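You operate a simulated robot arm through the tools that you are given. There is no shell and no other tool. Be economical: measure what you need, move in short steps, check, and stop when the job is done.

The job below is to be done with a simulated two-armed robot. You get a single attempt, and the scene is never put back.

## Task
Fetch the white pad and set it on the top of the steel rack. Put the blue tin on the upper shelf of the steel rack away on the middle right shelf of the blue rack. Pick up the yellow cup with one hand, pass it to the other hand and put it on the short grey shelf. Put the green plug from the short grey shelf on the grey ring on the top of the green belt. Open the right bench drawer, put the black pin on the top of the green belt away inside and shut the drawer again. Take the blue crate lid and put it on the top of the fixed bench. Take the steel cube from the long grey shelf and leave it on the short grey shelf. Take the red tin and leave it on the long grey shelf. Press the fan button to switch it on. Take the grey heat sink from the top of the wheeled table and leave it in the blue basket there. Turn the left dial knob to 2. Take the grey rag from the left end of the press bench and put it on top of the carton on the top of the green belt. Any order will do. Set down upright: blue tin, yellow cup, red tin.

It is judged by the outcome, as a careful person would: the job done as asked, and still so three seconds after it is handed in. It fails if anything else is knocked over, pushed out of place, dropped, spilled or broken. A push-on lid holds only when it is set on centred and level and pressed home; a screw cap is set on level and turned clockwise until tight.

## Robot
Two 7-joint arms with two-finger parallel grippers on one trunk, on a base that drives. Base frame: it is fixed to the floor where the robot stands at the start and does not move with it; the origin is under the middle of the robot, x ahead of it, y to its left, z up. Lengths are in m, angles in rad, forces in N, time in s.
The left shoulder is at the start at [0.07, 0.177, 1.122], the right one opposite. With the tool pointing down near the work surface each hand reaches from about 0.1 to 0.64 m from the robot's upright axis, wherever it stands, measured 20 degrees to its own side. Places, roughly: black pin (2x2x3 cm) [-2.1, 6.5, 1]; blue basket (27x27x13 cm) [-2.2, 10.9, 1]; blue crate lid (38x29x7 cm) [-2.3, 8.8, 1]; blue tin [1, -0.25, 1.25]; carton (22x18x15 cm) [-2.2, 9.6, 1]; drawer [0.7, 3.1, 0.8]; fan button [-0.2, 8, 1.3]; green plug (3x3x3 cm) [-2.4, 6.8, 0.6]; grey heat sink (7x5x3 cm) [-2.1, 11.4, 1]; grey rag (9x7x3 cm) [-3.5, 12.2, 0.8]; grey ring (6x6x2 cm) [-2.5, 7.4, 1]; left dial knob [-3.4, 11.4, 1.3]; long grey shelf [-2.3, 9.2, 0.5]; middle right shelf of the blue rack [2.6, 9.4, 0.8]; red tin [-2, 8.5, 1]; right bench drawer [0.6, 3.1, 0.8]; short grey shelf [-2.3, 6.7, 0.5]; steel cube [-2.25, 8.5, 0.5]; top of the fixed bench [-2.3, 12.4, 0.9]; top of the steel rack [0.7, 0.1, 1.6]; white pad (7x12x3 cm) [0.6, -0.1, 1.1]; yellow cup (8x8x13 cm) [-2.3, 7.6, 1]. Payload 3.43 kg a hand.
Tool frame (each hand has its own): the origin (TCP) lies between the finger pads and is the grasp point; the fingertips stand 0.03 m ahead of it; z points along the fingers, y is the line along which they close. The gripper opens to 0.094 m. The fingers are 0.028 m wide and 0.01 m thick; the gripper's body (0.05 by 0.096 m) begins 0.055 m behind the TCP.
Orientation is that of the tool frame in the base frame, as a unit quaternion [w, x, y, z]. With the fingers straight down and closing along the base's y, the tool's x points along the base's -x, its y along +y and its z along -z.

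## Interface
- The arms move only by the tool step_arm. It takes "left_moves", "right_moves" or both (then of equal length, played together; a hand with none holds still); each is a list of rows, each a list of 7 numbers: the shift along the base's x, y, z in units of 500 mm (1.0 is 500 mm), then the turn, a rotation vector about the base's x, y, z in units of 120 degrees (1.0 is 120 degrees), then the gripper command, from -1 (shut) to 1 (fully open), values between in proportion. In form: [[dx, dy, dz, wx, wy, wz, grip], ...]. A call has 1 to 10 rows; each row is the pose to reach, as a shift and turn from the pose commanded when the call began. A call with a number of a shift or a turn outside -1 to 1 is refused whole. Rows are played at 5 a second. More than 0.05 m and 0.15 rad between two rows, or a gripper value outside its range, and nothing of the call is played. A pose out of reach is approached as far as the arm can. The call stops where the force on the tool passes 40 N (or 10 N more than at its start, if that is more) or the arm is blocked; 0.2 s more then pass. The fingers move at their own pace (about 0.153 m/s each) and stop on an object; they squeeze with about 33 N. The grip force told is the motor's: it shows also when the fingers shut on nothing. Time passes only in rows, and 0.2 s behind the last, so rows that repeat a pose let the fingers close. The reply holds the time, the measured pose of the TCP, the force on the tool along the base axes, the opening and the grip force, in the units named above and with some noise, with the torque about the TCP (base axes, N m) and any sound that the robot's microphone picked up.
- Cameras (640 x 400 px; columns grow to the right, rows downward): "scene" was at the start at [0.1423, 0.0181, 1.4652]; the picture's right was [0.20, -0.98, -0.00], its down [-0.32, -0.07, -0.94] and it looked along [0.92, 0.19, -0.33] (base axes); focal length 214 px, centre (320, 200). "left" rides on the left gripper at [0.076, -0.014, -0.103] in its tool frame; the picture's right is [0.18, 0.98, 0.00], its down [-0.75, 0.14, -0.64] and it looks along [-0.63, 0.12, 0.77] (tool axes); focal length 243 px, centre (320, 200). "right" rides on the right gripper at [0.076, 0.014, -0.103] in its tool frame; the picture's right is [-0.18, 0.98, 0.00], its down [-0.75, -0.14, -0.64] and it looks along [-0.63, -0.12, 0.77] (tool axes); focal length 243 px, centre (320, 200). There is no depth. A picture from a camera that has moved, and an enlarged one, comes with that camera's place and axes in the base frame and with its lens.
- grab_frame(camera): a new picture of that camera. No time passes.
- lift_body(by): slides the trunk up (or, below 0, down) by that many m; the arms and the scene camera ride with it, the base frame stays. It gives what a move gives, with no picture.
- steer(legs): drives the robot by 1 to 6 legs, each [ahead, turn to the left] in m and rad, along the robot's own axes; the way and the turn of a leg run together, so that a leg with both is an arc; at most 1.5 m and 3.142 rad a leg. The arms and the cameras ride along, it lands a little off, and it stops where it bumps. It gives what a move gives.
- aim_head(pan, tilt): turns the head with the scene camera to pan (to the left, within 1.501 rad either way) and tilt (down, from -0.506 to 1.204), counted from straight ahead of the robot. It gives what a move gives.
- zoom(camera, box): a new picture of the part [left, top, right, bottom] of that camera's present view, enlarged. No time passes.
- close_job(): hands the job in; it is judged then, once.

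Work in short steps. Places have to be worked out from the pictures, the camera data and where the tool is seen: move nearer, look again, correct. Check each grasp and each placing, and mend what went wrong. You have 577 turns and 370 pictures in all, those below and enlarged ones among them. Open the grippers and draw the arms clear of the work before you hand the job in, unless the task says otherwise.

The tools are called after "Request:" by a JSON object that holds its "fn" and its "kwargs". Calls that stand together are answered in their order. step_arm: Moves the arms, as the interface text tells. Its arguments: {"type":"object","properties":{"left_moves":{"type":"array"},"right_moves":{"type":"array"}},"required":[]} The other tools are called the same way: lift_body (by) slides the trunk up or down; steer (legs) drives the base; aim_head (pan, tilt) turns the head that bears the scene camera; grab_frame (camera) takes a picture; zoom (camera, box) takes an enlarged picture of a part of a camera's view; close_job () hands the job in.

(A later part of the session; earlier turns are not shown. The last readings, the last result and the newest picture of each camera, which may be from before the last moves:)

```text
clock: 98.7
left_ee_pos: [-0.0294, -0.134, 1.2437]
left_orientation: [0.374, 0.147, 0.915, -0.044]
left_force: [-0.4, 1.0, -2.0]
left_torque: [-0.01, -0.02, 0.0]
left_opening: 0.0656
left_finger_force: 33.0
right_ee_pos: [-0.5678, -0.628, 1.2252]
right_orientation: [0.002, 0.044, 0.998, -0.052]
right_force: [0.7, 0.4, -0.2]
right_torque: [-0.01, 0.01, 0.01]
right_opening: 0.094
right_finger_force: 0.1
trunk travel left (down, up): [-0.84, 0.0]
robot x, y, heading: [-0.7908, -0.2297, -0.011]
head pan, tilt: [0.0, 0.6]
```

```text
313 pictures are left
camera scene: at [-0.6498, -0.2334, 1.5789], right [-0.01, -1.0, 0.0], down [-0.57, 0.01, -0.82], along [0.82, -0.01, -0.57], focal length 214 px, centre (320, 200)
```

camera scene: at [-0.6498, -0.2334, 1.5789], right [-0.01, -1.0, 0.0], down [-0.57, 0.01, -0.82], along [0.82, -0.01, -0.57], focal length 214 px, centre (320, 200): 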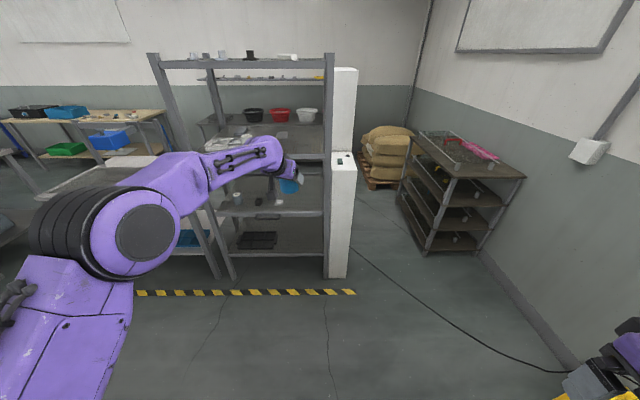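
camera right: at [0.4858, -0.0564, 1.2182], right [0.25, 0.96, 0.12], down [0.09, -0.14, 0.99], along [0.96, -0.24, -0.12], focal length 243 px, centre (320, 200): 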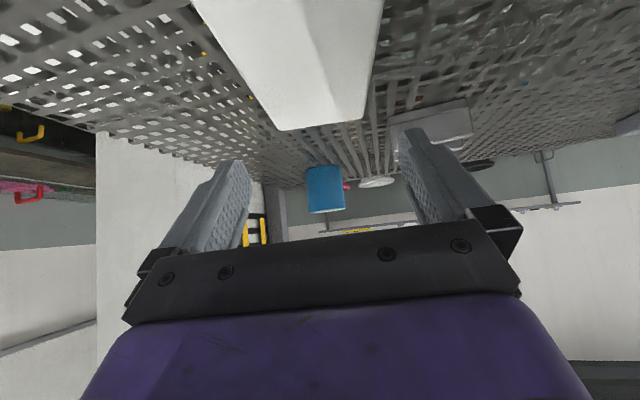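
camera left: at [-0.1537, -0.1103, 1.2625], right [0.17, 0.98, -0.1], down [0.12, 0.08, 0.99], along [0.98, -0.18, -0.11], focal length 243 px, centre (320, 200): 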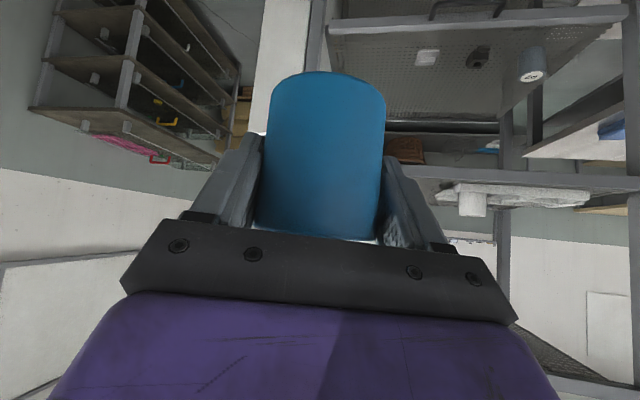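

Now tuck the left hand for driving, then turn left to look at the route.

Request:
{"fn": "step_arm", "kwargs": {"left_moves": [[-0.09, 0.02, 0, 0, 0, 0, -1], [-0.18, 0.04, 0, 0, 0, 0, -1], [-0.27, 0.06, 0, 0, 0, 0.03, -1], [-0.36, 0.08, 0, 0, 0, 0.06, -1], [-0.45, 0.1, 0, 0, 0, 0.09, -1], [-0.54, 0.12, 0, 0, 0, 0.1, -1], [-0.6, 0.16, 0, 0, 0, 0.1, -1], [-0.66, 0.2, 0, 0, 0, 0.1, -1], [-0.68, 0.24, 0, 0, 0, 0.1, -1]]}}

Request:
{"fn": "steer", "kwargs": {"legs": [[0, 1.57]]}}

Request:
{"fn": "aim_head", "kwargs": {"pan": 0, "tilt": 0.25}}

Request:
{"fn": "grab_frame", "kwargs": {"camera": "scene"}}

```text
clock: 100.7
left_ee_pos: [-0.3641, -0.0135, 1.2439]
left_orientation: [0.377, 0.05, 0.925, -0.006]
left_force: [-0.6, 0.9, -2.0]
left_torque: [-0.05, 0.0, -0.03]
left_opening: 0.0655
left_finger_force: 32.9
left hand out of reach, approached as far as the arm can: row 5, 9
right_ee_pos: [-0.5701, -0.6247, 1.2269]
right_orientation: [0.003, 0.045, 0.998, -0.054]
right_force: [0.9, -0.2, 1.1]
right_torque: [0.02, -0.01, 0.02]
right_opening: 0.0939
right_finger_force: 0.1
trunk travel left (down, up): [-0.84, 0.0]
robot x, y, heading: [-0.7906, -0.2279, -0.012]
head pan, tilt: [0.0, 0.6]
```

```text
clock: 105.0
left_ee_pos: [-1.013, 0.1918, 1.2441]
left_orientation: [0.267, -0.625, 0.684, 0.265]
left_force: [-0.7, 0.1, -1.7]
left_torque: [-0.01, 0.0, -0.04]
left_opening: 0.0653
left_finger_force: 33.0
right_ee_pos: [-0.3985, -0.0025, 1.2257]
right_orientation: [0.039, -0.681, 0.73, -0.035]
right_force: [0.2, -0.1, -0.1]
right_torque: [-0.02, 0.0, -0.02]
right_opening: 0.0942
right_finger_force: 0.0
trunk travel left (down, up): [-0.84, 0.0]
robot x, y, heading: [-0.7919, -0.2299, 1.584]
head pan, tilt: [0.0, 0.6]
```

```text
clock: 105.8
left_ee_pos: [-1.0128, 0.191, 1.2444]
left_orientation: [0.266, -0.626, 0.684, 0.266]
left_force: [0.1, 0.5, -1.8]
left_torque: [0.0, 0.0, 0.0]
left_opening: 0.0655
left_finger_force: 32.9
right_ee_pos: [-0.3982, -0.0032, 1.2263]
right_orientation: [0.039, -0.681, 0.73, -0.034]
right_force: [-1.3, -0.3, -0.7]
right_torque: [-0.03, -0.03, 0.02]
right_opening: 0.094
right_finger_force: 0.1
trunk travel left (down, up): [-0.84, 0.0]
robot x, y, heading: [-0.7891, -0.2315, 1.575]
head pan, tilt: [0.0, 0.25]
```

```text
312 pictures are left
camera scene: at [-0.7911, -0.0881, 1.6112], right [1.0, 0.01, 0.0], down [0.0, -0.25, -0.97], along [-0.01, 0.97, -0.25], focal length 214 px, centre (320, 200)
```

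scene: 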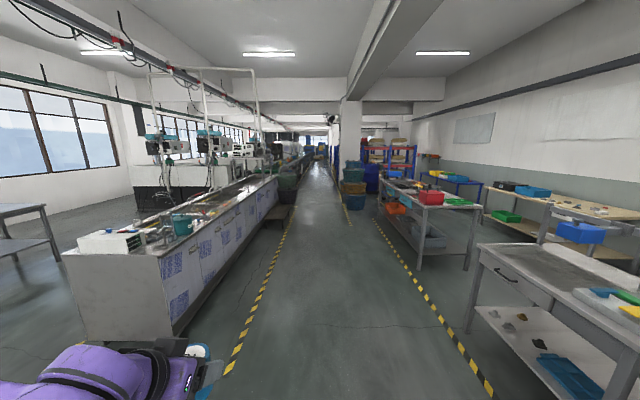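

An aisle runs along +y between the yellow lines (x≈−1.5 to 0.35). I drive 4.5 m along it and look again.

Request:
{"fn": "steer", "kwargs": {"legs": [[1.5, -0.04], [1.5, 0], [1.5, 0.04]]}}

Request:
{"fn": "grab_frame", "kwargs": {"camera": "scene"}}

```text
clock: 127.3
left_ee_pos: [-0.7769, 4.7123, 1.2438]
left_orientation: [0.273, -0.607, 0.701, 0.257]
left_force: [-0.2, -0.1, -2.5]
left_torque: [0.02, 0.01, -0.02]
left_opening: 0.0649
left_finger_force: 32.7
right_ee_pos: [-0.1741, 4.485, 1.2263]
right_orientation: [0.039, -0.661, 0.748, -0.036]
right_force: [0.2, -0.5, 0.2]
right_torque: [-0.02, 0.01, 0.01]
right_opening: 0.0939
right_finger_force: 0.1
trunk travel left (down, up): [-0.84, 0.0]
robot x, y, heading: [-0.5763, 4.2824, 1.528]
head pan, tilt: [0.0, 0.25]
```

```text
311 pictures are left
camera scene: at [-0.5704, 4.4215, 1.6113], right [1.0, -0.04, 0.0], down [-0.01, -0.25, -0.97], along [0.04, 0.97, -0.25], focal length 214 px, centre (320, 200)
```

scene: 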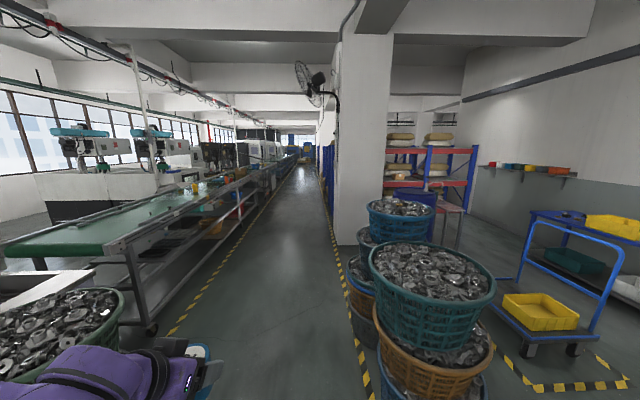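

I see the fan on the pillar and the blue rack right of it. I look to the right for a way to the blue rack.

Request:
{"fn": "aim_head", "kwargs": {"pan": -0.7, "tilt": 0.35}}

Request:
{"fn": "grab_frame", "kwargs": {"camera": "scene"}}

Request:
{"fn": "aim_head", "kwargs": {"pan": -1.45, "tilt": 0.5}}

Request:
{"fn": "grab_frame", "kwargs": {"camera": "scene"}}

```text
clock: 128.4
left_ee_pos: [-0.7773, 4.7128, 1.2442]
left_orientation: [0.273, -0.606, 0.701, 0.258]
left_force: [0.4, -0.4, -2.3]
left_torque: [0.02, 0.02, 0.0]
left_opening: 0.0648
left_finger_force: 32.7
right_ee_pos: [-0.1743, 4.4862, 1.2258]
right_orientation: [0.039, -0.661, 0.748, -0.036]
right_force: [0.0, -0.4, -0.7]
right_torque: [-0.01, 0.0, 0.02]
right_opening: 0.0941
right_finger_force: 0.0
trunk travel left (down, up): [-0.84, 0.0]
robot x, y, heading: [-0.5748, 4.2757, 1.531]
head pan, tilt: [-0.7, 0.351]
```

```text
310 pictures are left
camera scene: at [-0.5116, 4.3971, 1.6019], right [0.74, -0.68, 0.0], down [-0.23, -0.25, -0.94], along [0.64, 0.69, -0.34], focal length 214 px, centre (320, 200)
```

scene: 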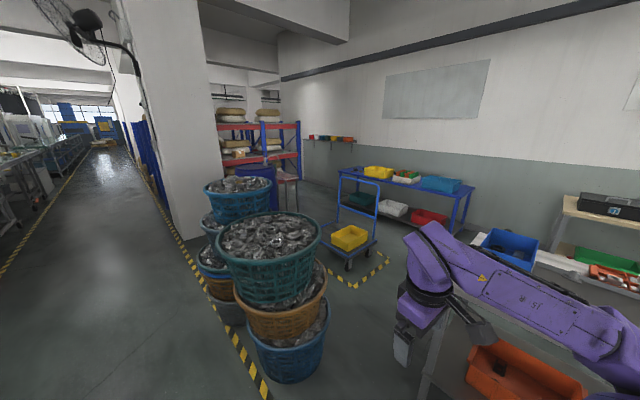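

```text
clock: 129.5
left_ee_pos: [-0.778, 4.7129, 1.2441]
left_orientation: [0.274, -0.606, 0.701, 0.257]
left_force: [-0.6, -0.7, -2.5]
left_torque: [-0.01, 0.02, 0.01]
left_opening: 0.0649
left_finger_force: 32.7
right_ee_pos: [-0.1741, 4.4869, 1.2259]
right_orientation: [0.038, -0.662, 0.748, -0.035]
right_force: [0.1, 0.1, 0.1]
right_torque: [-0.01, 0.0, 0.02]
right_opening: 0.0943
right_finger_force: 0.2
trunk travel left (down, up): [-0.84, 0.0]
robot x, y, heading: [-0.5767, 4.2775, 1.532]
head pan, tilt: [-1.45, 0.499]
```

```text
309 pictures are left
camera scene: at [-0.4838, 4.3357, 1.5882], right [0.08, -1.0, 0.0], down [-0.48, -0.04, -0.88], along [0.88, 0.07, -0.48], focal length 214 px, centre (320, 200)
```

scene: 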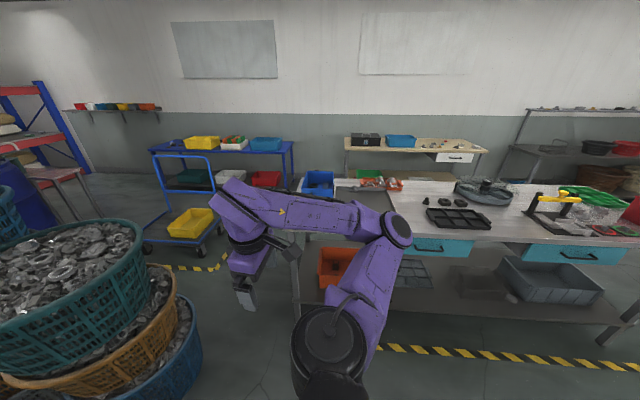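

The gap between basket stacks and the cart looks ~0.65 m, tight. I drive up the aisle toward the pillar to see the other side first.

Request:
{"fn": "aim_head", "kwargs": {"pan": -0.5, "tilt": 0.25}}

Request:
{"fn": "steer", "kwargs": {"legs": [[1.3, 0.13], [1.0, 0]]}}

Request:
{"fn": "grab_frame", "kwargs": {"camera": "scene"}}

```text
clock: 130.8
left_ee_pos: [-0.7772, 4.7125, 1.2439]
left_orientation: [0.274, -0.606, 0.701, 0.258]
left_force: [-0.3, 0.2, -2.6]
left_torque: [0.02, 0.0, 0.0]
left_opening: 0.0651
left_finger_force: 33.0
right_ee_pos: [-0.1727, 4.4863, 1.2264]
right_orientation: [0.038, -0.662, 0.748, -0.036]
right_force: [0.0, 0.8, 0.2]
right_torque: [-0.02, -0.01, 0.03]
right_opening: 0.0945
right_finger_force: 0.1
trunk travel left (down, up): [-0.84, 0.0]
robot x, y, heading: [-0.5748, 4.2819, 1.526]
head pan, tilt: [-0.499, 0.25]
```

```text
clock: 141.9
left_ee_pos: [-0.89, 6.943, 1.2457]
left_orientation: [0.26, -0.644, 0.667, 0.272]
left_force: [0.0, 0.0, -1.9]
left_torque: [-0.02, -0.02, 0.0]
left_opening: 0.0649
left_finger_force: 32.9
right_ee_pos: [-0.2636, 6.7834, 1.2256]
right_orientation: [0.041, -0.701, 0.711, -0.033]
right_force: [-0.1, 0.2, -0.7]
right_torque: [-0.02, 0.0, -0.01]
right_opening: 0.0941
right_finger_force: 0.1
trunk travel left (down, up): [-0.84, 0.0]
robot x, y, heading: [-0.6431, 6.5367, 1.633]
head pan, tilt: [-0.499, 0.25]
```

```text
308 pictures are left
camera scene: at [-0.6062, 6.6673, 1.6114], right [0.91, -0.42, 0.0], down [-0.1, -0.22, -0.97], along [0.41, 0.88, -0.25], focal length 214 px, centre (320, 200)
```

scene: 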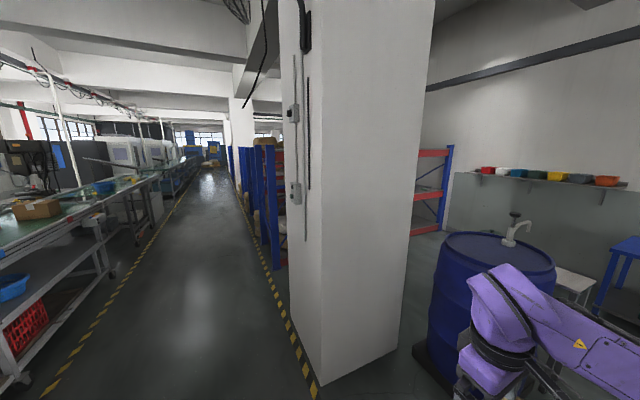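

The rack's front runs at y≈9.25 from x≈0 to 3, behind the pillar. I look down to judge my own base width.

Request:
{"fn": "aim_head", "kwargs": {"pan": -1.5, "tilt": 1.2}}

Request:
{"fn": "grab_frame", "kwargs": {"camera": "scene"}}

Request:
{"fn": "aim_head", "kwargs": {"pan": -1.1, "tilt": 0.5}}

Request:
{"fn": "grab_frame", "kwargs": {"camera": "scene"}}

```text
clock: 143.1
left_ee_pos: [-0.8871, 6.9429, 1.2445]
left_orientation: [0.26, -0.643, 0.667, 0.272]
left_force: [-0.8, -0.6, -2.1]
left_torque: [0.02, -0.01, 0.0]
left_opening: 0.0648
left_finger_force: 33.1
right_ee_pos: [-0.2646, 6.7835, 1.2256]
right_orientation: [0.041, -0.701, 0.711, -0.034]
right_force: [0.0, 0.4, 0.2]
right_torque: [-0.01, 0.0, 0.01]
right_opening: 0.0942
right_finger_force: 0.1
trunk travel left (down, up): [-0.84, 0.0]
robot x, y, heading: [-0.6419, 6.5314, 1.631]
head pan, tilt: [-1.499, 1.201]
```

```text
307 pictures are left
camera scene: at [-0.5902, 6.591, 1.5345], right [0.14, -0.99, 0.0], down [-0.92, -0.13, -0.36], along [0.36, 0.05, -0.93], focal length 214 px, centre (320, 200)
```

scene: 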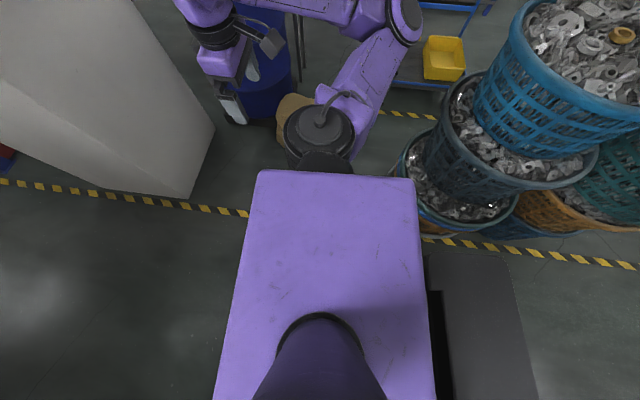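

```text
clock: 144.2
left_ee_pos: [-0.8882, 6.9446, 1.244]
left_orientation: [0.259, -0.643, 0.667, 0.272]
left_force: [1.1, -0.2, -2.7]
left_torque: [0.0, 0.02, 0.02]
left_opening: 0.0651
left_finger_force: 33.4
right_ee_pos: [-0.2647, 6.783, 1.226]
right_orientation: [0.041, -0.702, 0.71, -0.034]
right_force: [-0.4, -0.4, 0.5]
right_torque: [0.0, -0.02, -0.03]
right_opening: 0.0937
right_finger_force: 0.0
trunk travel left (down, up): [-0.84, 0.0]
robot x, y, heading: [-0.6442, 6.5352, 1.634]
head pan, tilt: [-1.1, 0.499]
```

```text
306 pictures are left
camera scene: at [-0.5675, 6.6296, 1.5881], right [0.51, -0.86, 0.0], down [-0.41, -0.24, -0.88], along [0.76, 0.45, -0.48], focal length 214 px, centre (320, 200)
```

scene: 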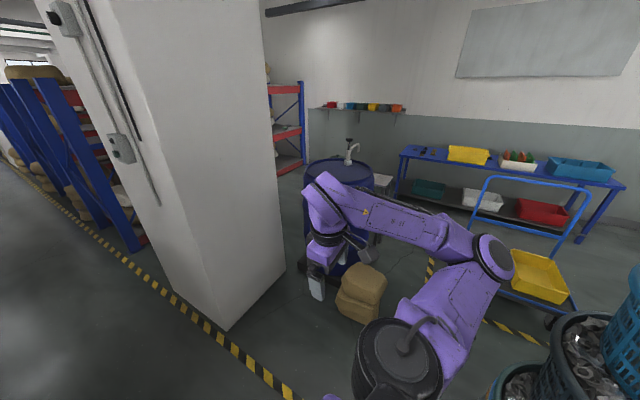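

My base is about 0.6 m wide. First the fan button: I drive to about y=8.05 and turn to face the pillar.

Request:
{"fn": "steer", "kwargs": {"legs": [[1.5, -0.06], [0, -1.57]]}}

Request:
{"fn": "aim_head", "kwargs": {"pan": -0.2, "tilt": 0.4}}

Request:
{"fn": "grab_frame", "kwargs": {"camera": "scene"}}

```text
clock: 149.6
left_ee_pos: [-0.9062, 8.0946, 1.2466]
left_orientation: [0.27, -0.622, 0.686, 0.264]
left_force: [-0.2, 0.0, -1.7]
left_torque: [-0.04, -0.02, -0.02]
left_opening: 0.0649
left_finger_force: 33.5
right_ee_pos: [-0.2917, 7.8921, 1.2295]
right_orientation: [0.042, -0.671, 0.739, -0.032]
right_force: [0.7, -0.1, -0.8]
right_torque: [-0.01, 0.0, -0.02]
right_opening: 0.094
right_finger_force: 0.0
trunk travel left (down, up): [-0.84, 0.0]
robot x, y, heading: [-0.6862, 7.6808, 1.562]
head pan, tilt: [-1.1, 0.499]
stopped in leg 1: the robot was blocked; the commanded pose is now the measured one
```

```text
clock: 150.8
left_ee_pos: [-0.9085, 8.0948, 1.2475]
left_orientation: [0.27, -0.623, 0.684, 0.266]
left_force: [0.7, -0.2, -2.2]
left_torque: [0.02, 0.0, -0.01]
left_opening: 0.0648
left_finger_force: 32.6
right_ee_pos: [-0.2922, 7.8923, 1.2304]
right_orientation: [0.043, -0.674, 0.737, -0.031]
right_force: [-0.6, -0.3, -0.4]
right_torque: [-0.02, -0.01, 0.02]
right_opening: 0.0941
right_finger_force: 0.1
trunk travel left (down, up): [-0.84, 0.0]
robot x, y, heading: [-0.6855, 7.6804, 1.565]
head pan, tilt: [-0.201, 0.4]
```

```text
305 pictures are left
camera scene: at [-0.6692, 7.8046, 1.5988], right [0.98, -0.21, 0.0], down [-0.08, -0.37, -0.93], along [0.19, 0.91, -0.38], focal length 214 px, centre (320, 200)
```

scene: 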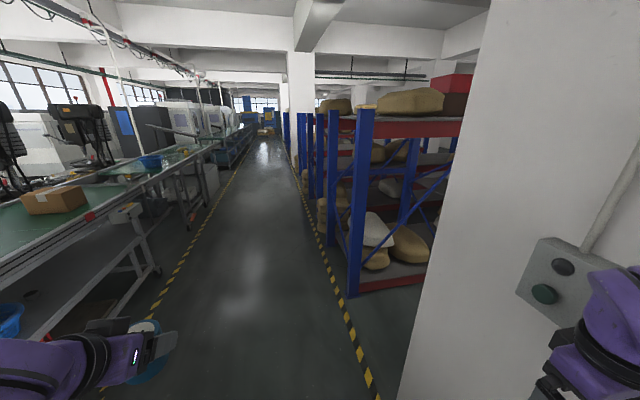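

The right arm touched the pillar corner. I back off and swing 0.16 m further left before coming level with the button.

Request:
{"fn": "steer", "kwargs": {"legs": [[-0.5, 0], [0, 0.3], [0.55, 0], [0, -0.3], [0.35, 0]]}}

Request:
{"fn": "grab_frame", "kwargs": {"camera": "scene"}}

```text
clock: 160.3
left_ee_pos: [-1.0711, 8.471, 1.2449]
left_orientation: [0.266, -0.625, 0.684, 0.264]
left_force: [0.4, 0.5, -2.0]
left_torque: [0.01, 0.03, 0.01]
left_opening: 0.0649
left_finger_force: 32.9
right_ee_pos: [-0.4533, 8.2763, 1.2261]
right_orientation: [0.039, -0.676, 0.735, -0.034]
right_force: [-0.7, -0.9, 0.3]
right_torque: [-0.01, -0.03, -0.01]
right_opening: 0.094
right_finger_force: 0.1
trunk travel left (down, up): [-0.84, 0.0]
robot x, y, heading: [-0.8468, 8.0493, 1.572]
head pan, tilt: [-0.201, 0.4]
```

```text
304 pictures are left
camera scene: at [-0.8282, 8.1881, 1.5975], right [0.98, -0.2, 0.0], down [-0.08, -0.38, -0.92], along [0.18, 0.9, -0.39], focal length 214 px, centre (320, 200)
```

scene: 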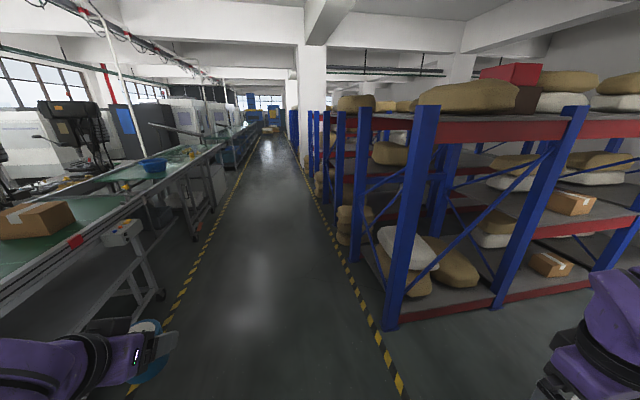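

Level with the pillar now. I turn right to face it.

Request:
{"fn": "steer", "kwargs": {"legs": [[0, -1.57]]}}

Request:
{"fn": "aim_head", "kwargs": {"pan": 0.1, "tilt": 0.4}}

Request:
{"fn": "grab_frame", "kwargs": {"camera": "scene"}}

```text
clock: 164.5
left_ee_pos: [-0.4285, 8.2819, 1.2431]
left_orientation: [0.373, 0.033, 0.927, 0.003]
left_force: [0.3, -0.3, -1.9]
left_torque: [0.0, -0.01, 0.0]
left_opening: 0.065
left_finger_force: 32.9
right_ee_pos: [-0.6113, 7.6603, 1.2264]
right_orientation: [0.004, 0.031, 0.998, -0.052]
right_force: [-0.1, 0.4, 0.3]
right_torque: [0.0, -0.01, 0.02]
right_opening: 0.0941
right_finger_force: 0.1
trunk travel left (down, up): [-0.84, 0.0]
robot x, y, heading: [-0.8484, 8.0487, 0.022]
head pan, tilt: [-0.201, 0.4]
```

```text
clock: 165.3
left_ee_pos: [-0.4286, 8.2807, 1.246]
left_orientation: [0.374, 0.032, 0.927, 0.003]
left_force: [-0.1, -0.9, -2.3]
left_torque: [0.0, -0.03, -0.02]
left_opening: 0.0649
left_finger_force: 32.9
right_ee_pos: [-0.6118, 7.6594, 1.2258]
right_orientation: [0.004, 0.031, 0.998, -0.051]
right_force: [0.4, 0.6, 0.1]
right_torque: [-0.01, 0.02, -0.02]
right_opening: 0.0939
right_finger_force: 0.0
trunk travel left (down, up): [-0.84, 0.0]
robot x, y, heading: [-0.8449, 8.0511, 0.022]
head pan, tilt: [0.099, 0.4]
```

```text
303 pictures are left
camera scene: at [-0.7039, 8.0611, 1.5973], right [0.12, -0.99, 0.0], down [-0.39, -0.05, -0.92], along [0.91, 0.11, -0.39], focal length 214 px, centre (320, 200)
```

scene: 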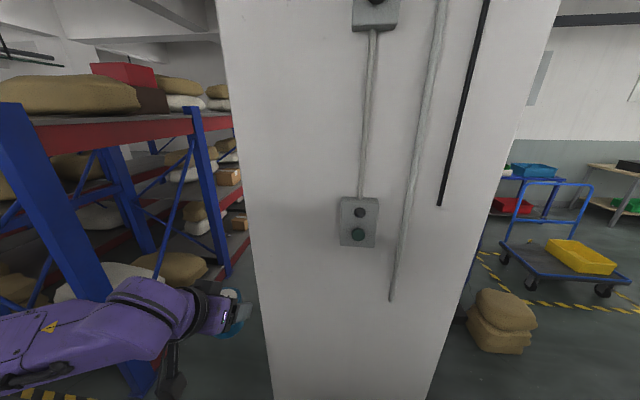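

Zoom on the button box.

Request:
{"fn": "zoom", "kwargs": {"camera": "scene", "box": [320, 185, 400, 260]}}

```text
5.33 times, centred on (360, 222) of scene
camera zoom: at [-0.7039, 8.0611, 1.5973], right [0.12, -0.99, 0.0], down [-0.39, -0.05, -0.92], along [0.91, 0.11, -0.39], focal length 1144 px, centre (107, 80)
```

zoom: 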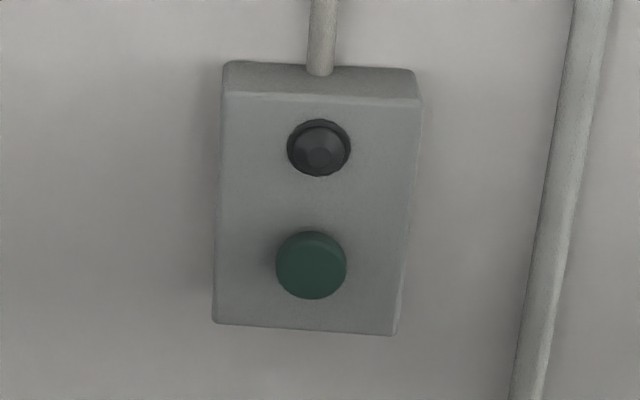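

The green push button is at about (−0.225, 8.02, 1.30). I turn the right hand to point ahead with closed fingers.

Request:
{"fn": "step_arm", "kwargs": {"right_moves": [[0.0, 0.05, 0.01, 0, -0.07, 0, -1], [0.0, 0.1, 0.02, 0, -0.14, 0, -1], [0.0, 0.16, 0.03, 0, -0.21, 0, -1], [0.02, 0.22, 0.04, 0, -0.28, 0, -1], [0.04, 0.28, 0.05, 0, -0.35, 0, -1], [0.06, 0.34, 0.06, 0, -0.42, 0, -1], [0.08, 0.4, 0.08, 0, -0.49, 0, -1], [0.1, 0.46, 0.1, 0, -0.56, 0, -1], [0.14, 0.52, 0.12, 0, -0.63, 0, -1], [0.18, 0.56, 0.14, 0, -0.7, 0, -1]]}}

Request:
{"fn": "grab_frame", "kwargs": {"camera": "scene"}}

```text
clock: 167.5
left_ee_pos: [-0.4264, 8.2803, 1.2436]
left_orientation: [0.373, 0.033, 0.927, 0.003]
left_force: [-0.2, -0.2, -2.6]
left_torque: [-0.01, -0.03, 0.01]
left_opening: 0.0649
left_finger_force: 32.8
right_ee_pos: [-0.6332, 7.709, 1.4491]
right_orientation: [0.608, 0.056, 0.792, -0.025]
right_force: [0.4, -0.8, 0.7]
right_torque: [0.01, -0.02, -0.03]
right_opening: 0.0
right_finger_force: 33.0
right hand out of reach, approached as far as the arm can: row 1, 2, 3, 4, 5, 6, 7, 8, 9, 10
trunk travel left (down, up): [-0.84, 0.0]
robot x, y, heading: [-0.8461, 8.0481, 0.021]
head pan, tilt: [0.099, 0.4]
```

```text
301 pictures are left
camera scene: at [-0.7018, 8.0608, 1.5971], right [0.12, -0.99, 0.0], down [-0.39, -0.05, -0.92], along [0.91, 0.11, -0.39], focal length 214 px, centre (320, 200)
```

scene: 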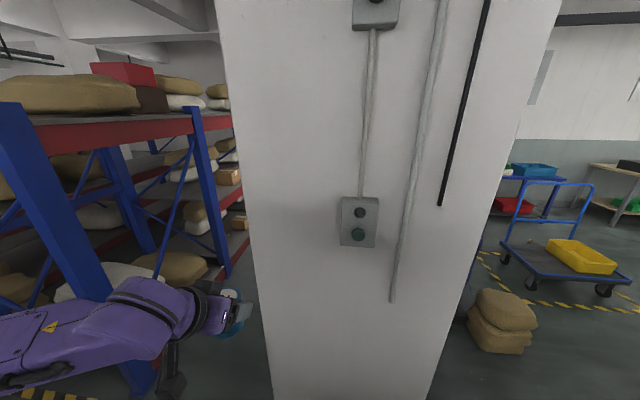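

The hand was too close in for that turn; I now extend forward toward the button level.

Request:
{"fn": "step_arm", "kwargs": {"right_moves": [[0.08, 0.03, 0, 0, 0, 0, -1], [0.16, 0.06, 0, 0, 0, 0, -1], [0.2, 0.1, 0, 0, 0, 0, -1], [0.2, 0.14, 0, 0, 0, 0, -1], [0.2, 0.14, 0, 0, 0, 0, -1]]}}

Request:
{"fn": "grab_frame", "kwargs": {"camera": "scene"}}

```text
clock: 168.7
left_ee_pos: [-0.4276, 8.2806, 1.244]
left_orientation: [0.375, 0.032, 0.927, 0.003]
left_force: [0.1, -0.1, -2.2]
left_torque: [0.01, 0.0, 0.01]
left_opening: 0.065
left_finger_force: 33.1
right_ee_pos: [-0.5881, 7.6786, 1.4399]
right_orientation: [0.607, 0.054, 0.792, -0.024]
right_force: [0.5, 0.0, -0.3]
right_torque: [-0.04, 0.02, 0.02]
right_opening: 0.0
right_finger_force: 33.1
right hand out of reach, approached as far as the arm can: row 1, 2, 3, 4, 5
trunk travel left (down, up): [-0.84, 0.0]
robot x, y, heading: [-0.8496, 8.0497, 0.026]
head pan, tilt: [0.099, 0.4]
```

```text
300 pictures are left
camera scene: at [-0.7033, 8.0609, 1.5972], right [0.12, -0.99, 0.0], down [-0.39, -0.05, -0.92], along [0.91, 0.11, -0.39], focal length 214 px, centre (320, 200)
```

scene: 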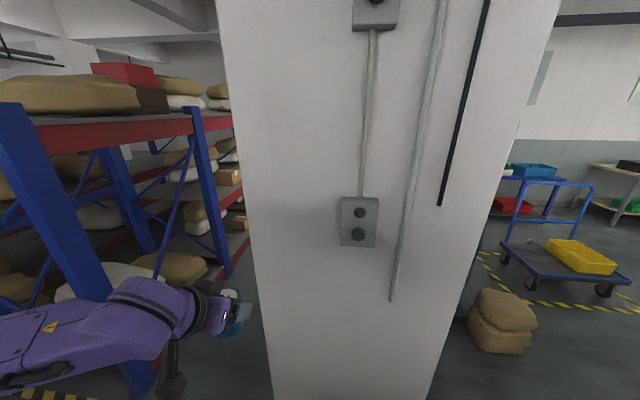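

I reduce the pitch to about 45° first — reachable before — and see where the hand goes.

Request:
{"fn": "step_arm", "kwargs": {"right_moves": [[0, 0, 0, 0, 0.07, 0, -1], [0, 0, 0, 0, 0.14, 0, -1], [0, 0, 0, 0, 0.21, 0, -1], [0, 0, 0, 0, 0.28, 0, -1], [0, 0, 0, 0, 0.33, 0, -1], [0, 0, 0, 0, 0.33, 0, -1]]}}

```text
clock: 170.1
left_ee_pos: [-0.429, 8.2806, 1.2445]
left_orientation: [0.375, 0.033, 0.926, 0.002]
left_force: [-0.9, 0.1, -1.7]
left_torque: [0.01, -0.01, 0.01]
left_opening: 0.0649
left_finger_force: 33.0
right_ee_pos: [-0.575, 7.6674, 1.3889]
right_orientation: [0.305, 0.043, 0.951, -0.04]
right_force: [-0.6, -0.4, -0.3]
right_torque: [0.03, -0.02, -0.02]
right_opening: 0.0002
right_finger_force: 33.5
right hand out of reach, approached as far as the arm can: row 4, 5, 6
trunk travel left (down, up): [-0.84, 0.0]
robot x, y, heading: [-0.8475, 8.0483, 0.021]
head pan, tilt: [0.099, 0.4]
```

Now extend forward and across at this pitch.

Request:
{"fn": "step_arm", "kwargs": {"right_moves": [[0.08, 0, -0.03, 0, 0, 0, -1], [0.16, 0.02, -0.06, 0, 0, 0, -1], [0.2, 0.1, -0.09, 0, 0, 0, -1], [0.22, 0.19, -0.12, 0, -0.02, 0, -1], [0.24, 0.28, -0.15, 0, -0.04, 0, -1], [0.26, 0.37, -0.15, 0, -0.06, 0, -1], [0.28, 0.46, -0.15, 0, -0.08, 0, -1], [0.3, 0.55, -0.15, 0, -0.08, 0, -1], [0.3, 0.64, -0.15, 0, -0.08, 0, -1], [0.3, 0.7, -0.15, 0, -0.08, 0, -1]]}}

Request:
{"fn": "grab_frame", "kwargs": {"camera": "scene"}}

```text
clock: 172.3
left_ee_pos: [-0.4273, 8.2842, 1.2438]
left_orientation: [0.374, 0.031, 0.927, 0.003]
left_force: [1.2, 0.4, -2.1]
left_torque: [-0.01, -0.01, -0.05]
left_opening: 0.0649
left_finger_force: 32.7
right_ee_pos: [-0.327, 7.9809, 1.3031]
right_orientation: [0.385, 0.041, 0.921, -0.037]
right_force: [-0.3, 0.9, -0.6]
right_torque: [-0.03, -0.02, -0.07]
right_opening: 0.0
right_finger_force: 32.7
right hand out of reach, approached as far as the arm can: row 3, 4, 5, 6, 7, 8, 9, 10
trunk travel left (down, up): [-0.84, 0.0]
robot x, y, heading: [-0.8476, 8.0471, 0.024]
head pan, tilt: [0.099, 0.4]
```

```text
299 pictures are left
camera scene: at [-0.7026, 8.0648, 1.5971], right [0.12, -0.99, 0.0], down [-0.39, -0.05, -0.92], along [0.91, 0.11, -0.39], focal length 214 px, centre (320, 200)
```

scene: 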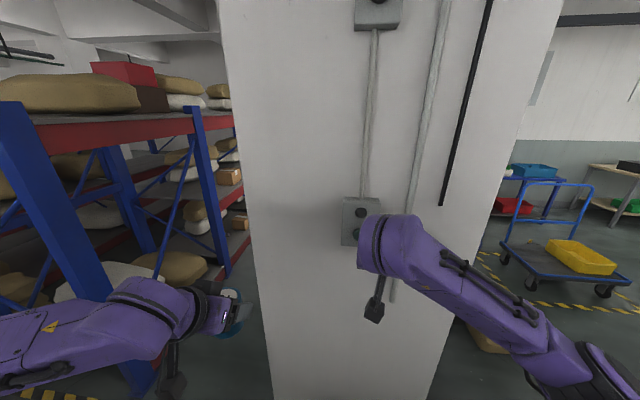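

The hand is close. I look with the right camera.

Request:
{"fn": "grab_frame", "kwargs": {"camera": "right"}}

```text
298 pictures are left
camera right: at [-0.4534, 8.0101, 1.3201], right [0.23, 0.97, 0.09], down [0.06, -0.11, 0.99], along [0.97, -0.22, -0.09], focal length 243 px, centre (320, 200)
```

right: 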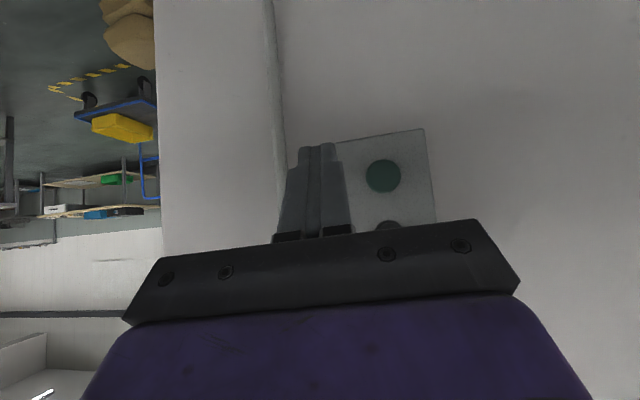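

Triangulated button: (−0.19, 8.018, 1.277). I line the fingertips up and approach to 2 cm short.

Request:
{"fn": "step_arm", "kwargs": {"right_moves": [[0, 0.04, -0.015, 0, 0, 0, -1], [0.02, 0.08, -0.03, 0, 0, 0, -1], [0.08, 0.08, -0.03, 0, 0, 0, -1], [0.13, 0.08, -0.03, 0, 0, 0, -1], [0.13, 0.08, -0.03, 0, 0, 0, -1]]}}

Request:
{"fn": "grab_frame", "kwargs": {"camera": "right"}}

Request:
{"fn": "zoom", "kwargs": {"camera": "scene", "box": [300, 170, 420, 270]}}

```text
clock: 173.5
left_ee_pos: [-0.4291, 8.2811, 1.2443]
left_orientation: [0.375, 0.033, 0.927, 0.002]
left_force: [-0.4, -0.4, -1.8]
left_torque: [0.0, 0.01, 0.01]
left_opening: 0.065
left_finger_force: 32.7
right_ee_pos: [-0.2674, 8.0199, 1.2898]
right_orientation: [0.383, 0.046, 0.922, -0.038]
right_force: [-0.6, 0.2, 0.3]
right_torque: [0.03, -0.01, 0.02]
right_opening: 0.0
right_finger_force: 33.4
right hand out of reach, approached as far as the arm can: row 1, 2
trunk travel left (down, up): [-0.84, 0.0]
robot x, y, heading: [-0.848, 8.0509, 0.023]
head pan, tilt: [0.099, 0.4]
```

```text
297 pictures are left
camera right: at [-0.3921, 8.0506, 1.3079], right [0.24, 0.97, 0.1], down [0.06, -0.12, 0.99], along [0.97, -0.23, -0.09], focal length 243 px, centre (320, 200)
```

right: 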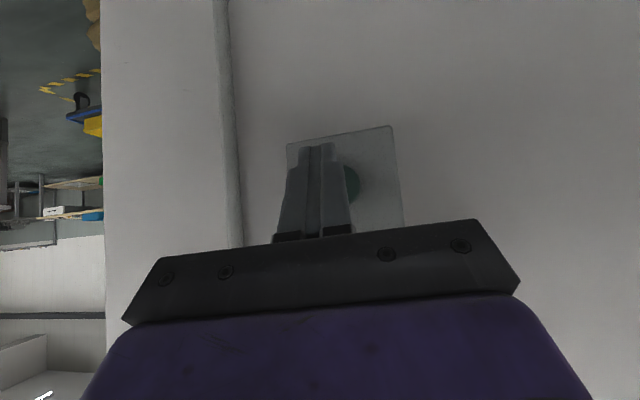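

```text
4.00 times, centred on (360, 220) of scene
camera zoom: at [-0.7043, 8.0625, 1.5973], right [0.12, -0.99, 0.0], down [-0.39, -0.05, -0.92], along [0.91, 0.11, -0.39], focal length 858 px, centre (160, 120)
```

zoom: 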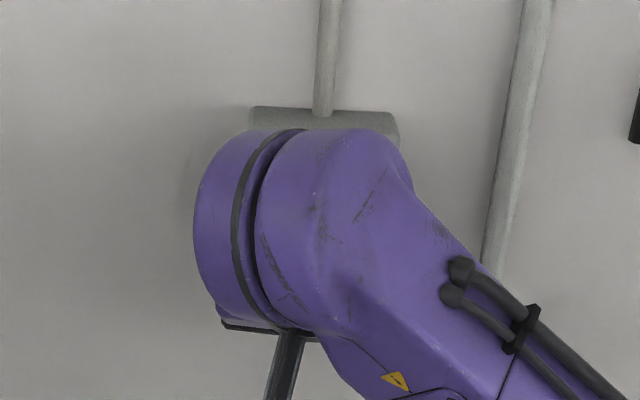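

Aligned. I push forward in small rows and watch force and sound.

Request:
{"fn": "step_arm", "kwargs": {"right_moves": [[0.04, 0.004, 0, 0, 0, 0, -1], [0.07, 0.004, 0, 0, 0, 0, -1], [0.085, 0.004, 0, 0, 0, 0, -1], [0.095, 0.004, 0, 0, 0, 0, -1], [0.105, 0.004, 0, 0, 0, 0, -1]]}}

```text
clock: 174.7
left_ee_pos: [-0.4327, 8.2812, 1.2454]
left_orientation: [0.375, 0.032, 0.926, 0.004]
left_force: [-0.1, -0.1, -2.0]
left_torque: [0.02, -0.01, 0.01]
left_opening: 0.0648
left_finger_force: 32.9
right_ee_pos: [-0.2206, 8.021, 1.2937]
right_orientation: [0.384, 0.047, 0.921, -0.038]
right_force: [-12.6, -2.1, -3.4]
right_torque: [-0.03, 0.22, -0.11]
right_opening: 0.0
right_finger_force: 33.1
trunk travel left (down, up): [-0.84, 0.0]
robot x, y, heading: [-0.8454, 8.05, 0.023]
head pan, tilt: [0.099, 0.4]
heard: click
```

Click heard with 12 N. I withdraw and check the lamp and fan.

Request:
{"fn": "step_arm", "kwargs": {"right_moves": [[-0.08, 0, 0, 0, 0, 0, -1], [-0.16, -0.04, 0, 0, 0, 0, -1], [-0.2, -0.12, 0, 0, 0, 0, -1], [-0.22, -0.2, 0, 0, 0, 0, -1]]}}

Request:
{"fn": "zoom", "kwargs": {"camera": "scene", "box": [300, 170, 420, 270]}}

```text
clock: 175.7
left_ee_pos: [-0.4279, 8.2787, 1.2452]
left_orientation: [0.374, 0.032, 0.927, 0.004]
left_force: [0.5, -1.0, -1.7]
left_torque: [0.01, 0.0, 0.04]
left_opening: 0.0648
left_finger_force: 33.3
right_ee_pos: [-0.3263, 7.9193, 1.2916]
right_orientation: [0.382, 0.047, 0.922, -0.037]
right_force: [0.1, -1.5, 0.2]
right_torque: [0.06, 0.0, 0.0]
right_opening: 0.0001
right_finger_force: 32.9
trunk travel left (down, up): [-0.84, 0.0]
robot x, y, heading: [-0.8485, 8.0495, 0.029]
head pan, tilt: [0.099, 0.4]
```

```text
4.00 times, centred on (360, 220) of scene
camera zoom: at [-0.704, 8.0588, 1.5973], right [0.12, -0.99, 0.0], down [-0.39, -0.05, -0.92], along [0.91, 0.11, -0.39], focal length 858 px, centre (160, 120)
```

zoom: 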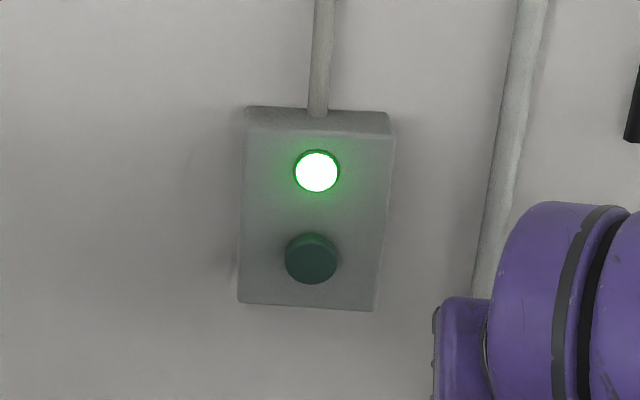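

The lamp is lit: fan on. Now I look at the corridor between the pillar and the blue rack.

Request:
{"fn": "steer", "kwargs": {"legs": [[0, 1.55], [0.75, 0]]}}

Request:
{"fn": "aim_head", "kwargs": {"pan": -1.4, "tilt": 0.45}}

Request:
{"fn": "grab_frame", "kwargs": {"camera": "scene"}}

```text
clock: 183.6
left_ee_pos: [-1.0956, 9.2277, 1.2445]
left_orientation: [0.264, -0.632, 0.678, 0.267]
left_force: [-0.3, 0.0, -1.5]
left_torque: [-0.04, 0.03, -0.01]
left_opening: 0.0651
left_finger_force: 33.1
right_ee_pos: [-0.7366, 9.3301, 1.2926]
right_orientation: [0.297, -0.62, 0.684, 0.245]
right_force: [-0.5, -0.6, -0.8]
right_torque: [0.0, 0.03, -0.01]
right_opening: 0.0
right_finger_force: 32.9
trunk travel left (down, up): [-0.84, 0.0]
robot x, y, heading: [-0.8678, 8.8083, 1.601]
head pan, tilt: [0.099, 0.4]
```

```text
clock: 185.2
left_ee_pos: [-1.0947, 9.2285, 1.2441]
left_orientation: [0.263, -0.632, 0.678, 0.266]
left_force: [-0.4, 0.6, -2.2]
left_torque: [-0.01, -0.02, 0.03]
left_opening: 0.0648
left_finger_force: 33.2
right_ee_pos: [-0.738, 9.3308, 1.2934]
right_orientation: [0.297, -0.619, 0.684, 0.245]
right_force: [-0.4, 0.4, -0.4]
right_torque: [0.0, 0.05, -0.02]
right_opening: 0.0002
right_finger_force: 33.2
trunk travel left (down, up): [-0.84, 0.0]
robot x, y, heading: [-0.8614, 8.805, 1.598]
head pan, tilt: [-1.4, 0.45]
```

```text
294 pictures are left
camera scene: at [-0.7742, 8.8776, 1.5927], right [0.19, -0.98, 0.0], down [-0.43, -0.08, -0.9], along [0.88, 0.17, -0.44], focal length 214 px, centre (320, 200)
```

scene: 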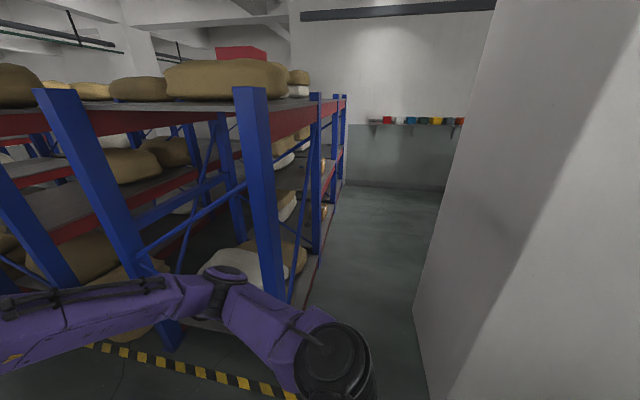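

The corridor is about 0.95 m wide (y 8.32–9.27). I turn to face +x and check both arms' flare before entering.

Request:
{"fn": "steer", "kwargs": {"legs": [[0, -1.6]]}}

Request:
{"fn": "aim_head", "kwargs": {"pan": 0.8, "tilt": 0.7}}

Request:
{"fn": "grab_frame", "kwargs": {"camera": "scene"}}

Request:
{"fn": "aim_head", "kwargs": {"pan": -0.6, "tilt": 0.6}}

Request:
{"fn": "grab_frame", "kwargs": {"camera": "scene"}}

```text
clock: 189.5
left_ee_pos: [-0.436, 9.0251, 1.2433]
left_orientation: [0.375, 0.05, 0.926, -0.004]
left_force: [-0.4, -0.5, -2.4]
left_torque: [-0.02, -0.02, 0.01]
left_opening: 0.0649
left_finger_force: 33.4
right_ee_pos: [-0.3469, 8.6628, 1.2943]
right_orientation: [0.382, 0.065, 0.921, -0.045]
right_force: [-0.2, 0.1, -0.7]
right_torque: [-0.01, 0.0, 0.01]
right_opening: 0.0002
right_finger_force: 33.0
trunk travel left (down, up): [-0.84, 0.0]
robot x, y, heading: [-0.8634, 8.8083, -0.023]
head pan, tilt: [-1.4, 0.45]
```

```text
clock: 191.6
left_ee_pos: [-0.4365, 9.026, 1.2443]
left_orientation: [0.374, 0.051, 0.926, -0.005]
left_force: [-0.4, 0.9, -3.1]
left_torque: [0.05, 0.01, 0.02]
left_opening: 0.0647
left_finger_force: 33.1
right_ee_pos: [-0.3475, 8.6628, 1.2924]
right_orientation: [0.382, 0.064, 0.921, -0.045]
right_force: [0.2, 0.1, -0.6]
right_torque: [0.02, 0.0, 0.0]
right_opening: 0.0
right_finger_force: 32.8
trunk travel left (down, up): [-0.84, 0.0]
robot x, y, heading: [-0.8614, 8.8107, -0.014]
head pan, tilt: [0.799, 0.7]
```

```text
293 pictures are left
camera scene: at [-0.7522, 8.8688, 1.5704], right [0.71, -0.71, 0.0], down [-0.46, -0.45, -0.76], along [0.54, 0.54, -0.64], focal length 214 px, centre (320, 200)
```

scene: 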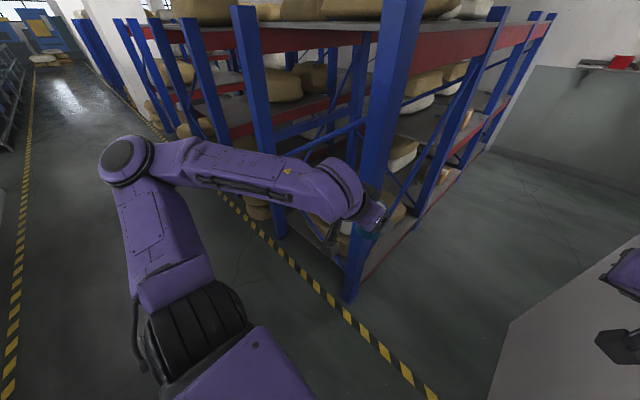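

```text
clock: 193.1
left_ee_pos: [-0.4359, 9.0249, 1.2447]
left_orientation: [0.374, 0.049, 0.926, -0.004]
left_force: [0.6, -0.6, -1.9]
left_torque: [-0.01, 0.02, 0.03]
left_opening: 0.0648
left_finger_force: 33.1
right_ee_pos: [-0.3476, 8.6641, 1.2931]
right_orientation: [0.382, 0.065, 0.921, -0.044]
right_force: [0.3, 1.3, 0.2]
right_torque: [0.0, -0.03, 0.0]
right_opening: 0.0002
right_finger_force: 33.0
trunk travel left (down, up): [-0.84, 0.0]
robot x, y, heading: [-0.863, 8.8095, -0.014]
head pan, tilt: [-0.6, 0.6]
```

```text
292 pictures are left
camera scene: at [-0.7402, 8.7579, 1.5791], right [-0.58, -0.82, 0.0], down [-0.46, 0.33, -0.82], along [0.67, -0.48, -0.57], focal length 214 px, centre (320, 200)
```

scene: 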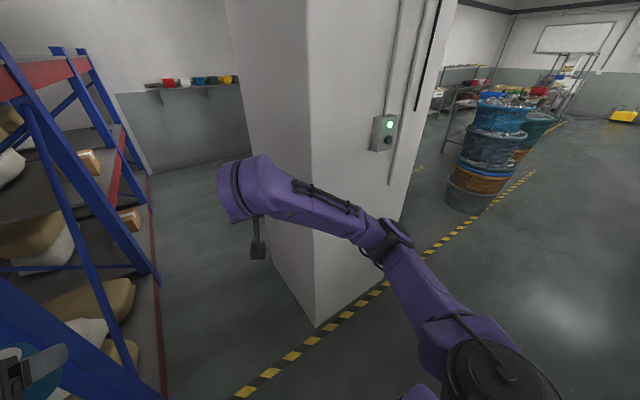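

The left elbow flares out ~0.75 m in this tucked pose. I stretch both hands ahead to narrow the robot.

Request:
{"fn": "step_arm", "kwargs": {"left_moves": [[0.08, -0.02, 0, 0, 0, -0.01, -1], [0.16, -0.05, 0, 0, 0, -0.02, -1], [0.24, -0.08, 0, 0, 0, -0.03, -1], [0.32, -0.11, 0, 0, 0, -0.04, -1], [0.4, -0.14, 0, 0, 0, -0.05, -1], [0.48, -0.17, 0, 0, 0, -0.06, -1], [0.56, -0.2, 0, 0, 0, -0.07, -1], [0.6, -0.21, 0, 0, 0, -0.08, -1]], "right_moves": [[0.05, 0, 0, 0, 0, 0, -1], [0.1, 0, 0, 0, 0, 0, -1], [0.15, 0, 0, 0, 0, 0, -1], [0.2, 0, 0, 0, 0, 0, -1], [0.25, 0, 0, 0, 0, 0, -1], [0.3, 0, 0, 0, 0, 0, -1], [0.35, 0, 0, 0, 0, 0, -1], [0.35, 0, 0, 0, 0, 0, -1]]}}

Request:
{"fn": "aim_head", "kwargs": {"pan": 0, "tilt": 0.7}}

Request:
{"fn": "grab_frame", "kwargs": {"camera": "scene"}}

```text
clock: 194.9
left_ee_pos: [-0.1371, 8.9194, 1.2475]
left_orientation: [0.372, 0.128, 0.919, -0.036]
left_force: [-0.8, -1.1, -1.7]
left_torque: [0.01, -0.02, 0.0]
left_opening: 0.065
left_finger_force: 32.8
right_ee_pos: [-0.1709, 8.6611, 1.2939]
right_orientation: [0.383, 0.064, 0.92, -0.045]
right_force: [0.4, -0.2, 0.1]
right_torque: [0.01, 0.03, -0.04]
right_opening: 0.0
right_finger_force: 32.4
trunk travel left (down, up): [-0.84, 0.0]
robot x, y, heading: [-0.8622, 8.8084, -0.015]
head pan, tilt: [-0.6, 0.6]
```

```text
clock: 195.9
left_ee_pos: [-0.1373, 8.9203, 1.2474]
left_orientation: [0.372, 0.128, 0.919, -0.036]
left_force: [0.1, 0.0, -2.2]
left_torque: [-0.02, -0.02, 0.0]
left_opening: 0.0648
left_finger_force: 32.8
right_ee_pos: [-0.1734, 8.6621, 1.292]
right_orientation: [0.382, 0.065, 0.921, -0.045]
right_force: [0.8, 0.3, 0.5]
right_torque: [0.01, -0.01, 0.03]
right_opening: 0.0001
right_finger_force: 33.2
trunk travel left (down, up): [-0.84, 0.0]
robot x, y, heading: [-0.8638, 8.8093, -0.009]
head pan, tilt: [0.0, 0.7]
```

```text
291 pictures are left
camera scene: at [-0.727, 8.8072, 1.5704], right [-0.02, -1.0, 0.0], down [-0.64, 0.01, -0.76], along [0.76, -0.01, -0.64], focal length 214 px, centre (320, 200)
```

scene: 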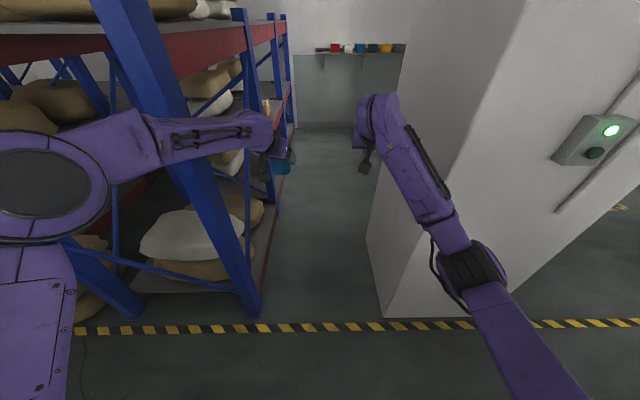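

The left elbow is still too wide (~0.4 m). I stretch further and bring the left hand nearer the centre.

Request:
{"fn": "step_arm", "kwargs": {"left_moves": [[0.03, -0.04, 0, 0, 0, 0, -1], [0.07, -0.08, 0, 0, 0, 0, -1], [0.11, -0.12, 0, 0, 0, 0, -1], [0.15, -0.15, 0, 0, 0, 0, -1], [0.18, -0.16, 0, 0, 0, 0, -1]], "right_moves": [[0.03, -0.01, 0, 0, 0, 0, -1], [0.06, -0.02, 0, 0, 0, 0, -1], [0.1, -0.03, 0, 0, 0, 0, -1], [0.13, -0.04, 0, 0, 0, 0, -1], [0.16, -0.04, 0, 0, 0, 0, -1]]}}

Request:
{"fn": "grab_frame", "kwargs": {"camera": "scene"}}

```text
clock: 197.1
left_ee_pos: [-0.0707, 8.8524, 1.242]
left_orientation: [0.372, 0.128, 0.919, -0.036]
left_force: [0.1, 0.2, -2.7]
left_torque: [0.0, -0.01, -0.01]
left_opening: 0.0648
left_finger_force: 32.5
left hand out of reach, approached as far as the arm can: row 4, 5
right_ee_pos: [-0.1084, 8.631, 1.3013]
right_orientation: [0.378, 0.059, 0.923, -0.048]
right_force: [-0.3, 0.0, 0.1]
right_torque: [-0.02, 0.02, 0.01]
right_opening: 0.0
right_finger_force: 32.9
right hand out of reach, approached as far as the arm can: row 3, 4, 5
trunk travel left (down, up): [-0.84, 0.0]
robot x, y, heading: [-0.865, 8.8127, -0.012]
head pan, tilt: [0.0, 0.7]
```

```text
290 pictures are left
camera scene: at [-0.7278, 8.8079, 1.5705], right [-0.02, -1.0, 0.0], down [-0.64, 0.01, -0.76], along [0.76, -0.01, -0.64], focal length 214 px, centre (320, 200)
```

scene: 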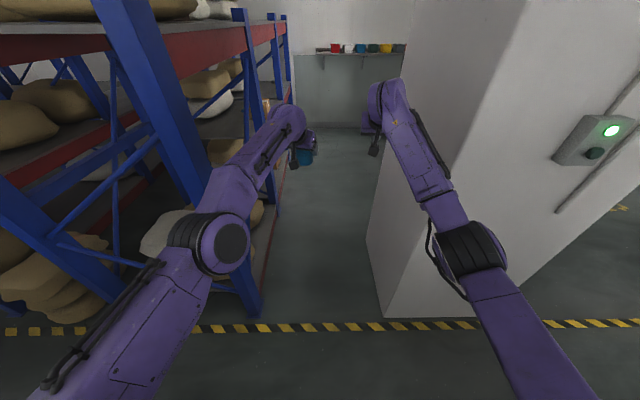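

Narrow now. I drive into the corridor 1.5 m and look.

Request:
{"fn": "steer", "kwargs": {"legs": [[1.4, 0]]}}

Request:
{"fn": "grab_frame", "kwargs": {"camera": "scene"}}

```text
clock: 204.2
left_ee_pos: [1.3508, 8.8533, 1.2423]
left_orientation: [0.373, 0.12, 0.919, -0.033]
left_force: [-0.1, -0.9, -2.1]
left_torque: [0.01, 0.03, -0.01]
left_opening: 0.0648
left_finger_force: 33.0
right_ee_pos: [1.3171, 8.632, 1.3011]
right_orientation: [0.379, 0.053, 0.923, -0.045]
right_force: [0.8, 0.3, 1.3]
right_torque: [0.06, 0.01, 0.0]
right_opening: 0.0001
right_finger_force: 33.1
trunk travel left (down, up): [-0.84, 0.0]
robot x, y, heading: [0.5564, 8.7977, 0.003]
head pan, tilt: [0.0, 0.7]
```

```text
289 pictures are left
camera scene: at [0.6946, 8.7989, 1.5705], right [0.0, -1.0, 0.0], down [-0.64, 0.0, -0.76], along [0.76, 0.0, -0.64], focal length 214 px, centre (320, 200)
```

scene: 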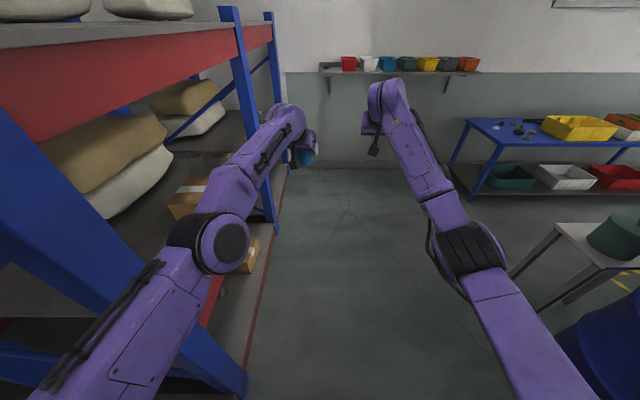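

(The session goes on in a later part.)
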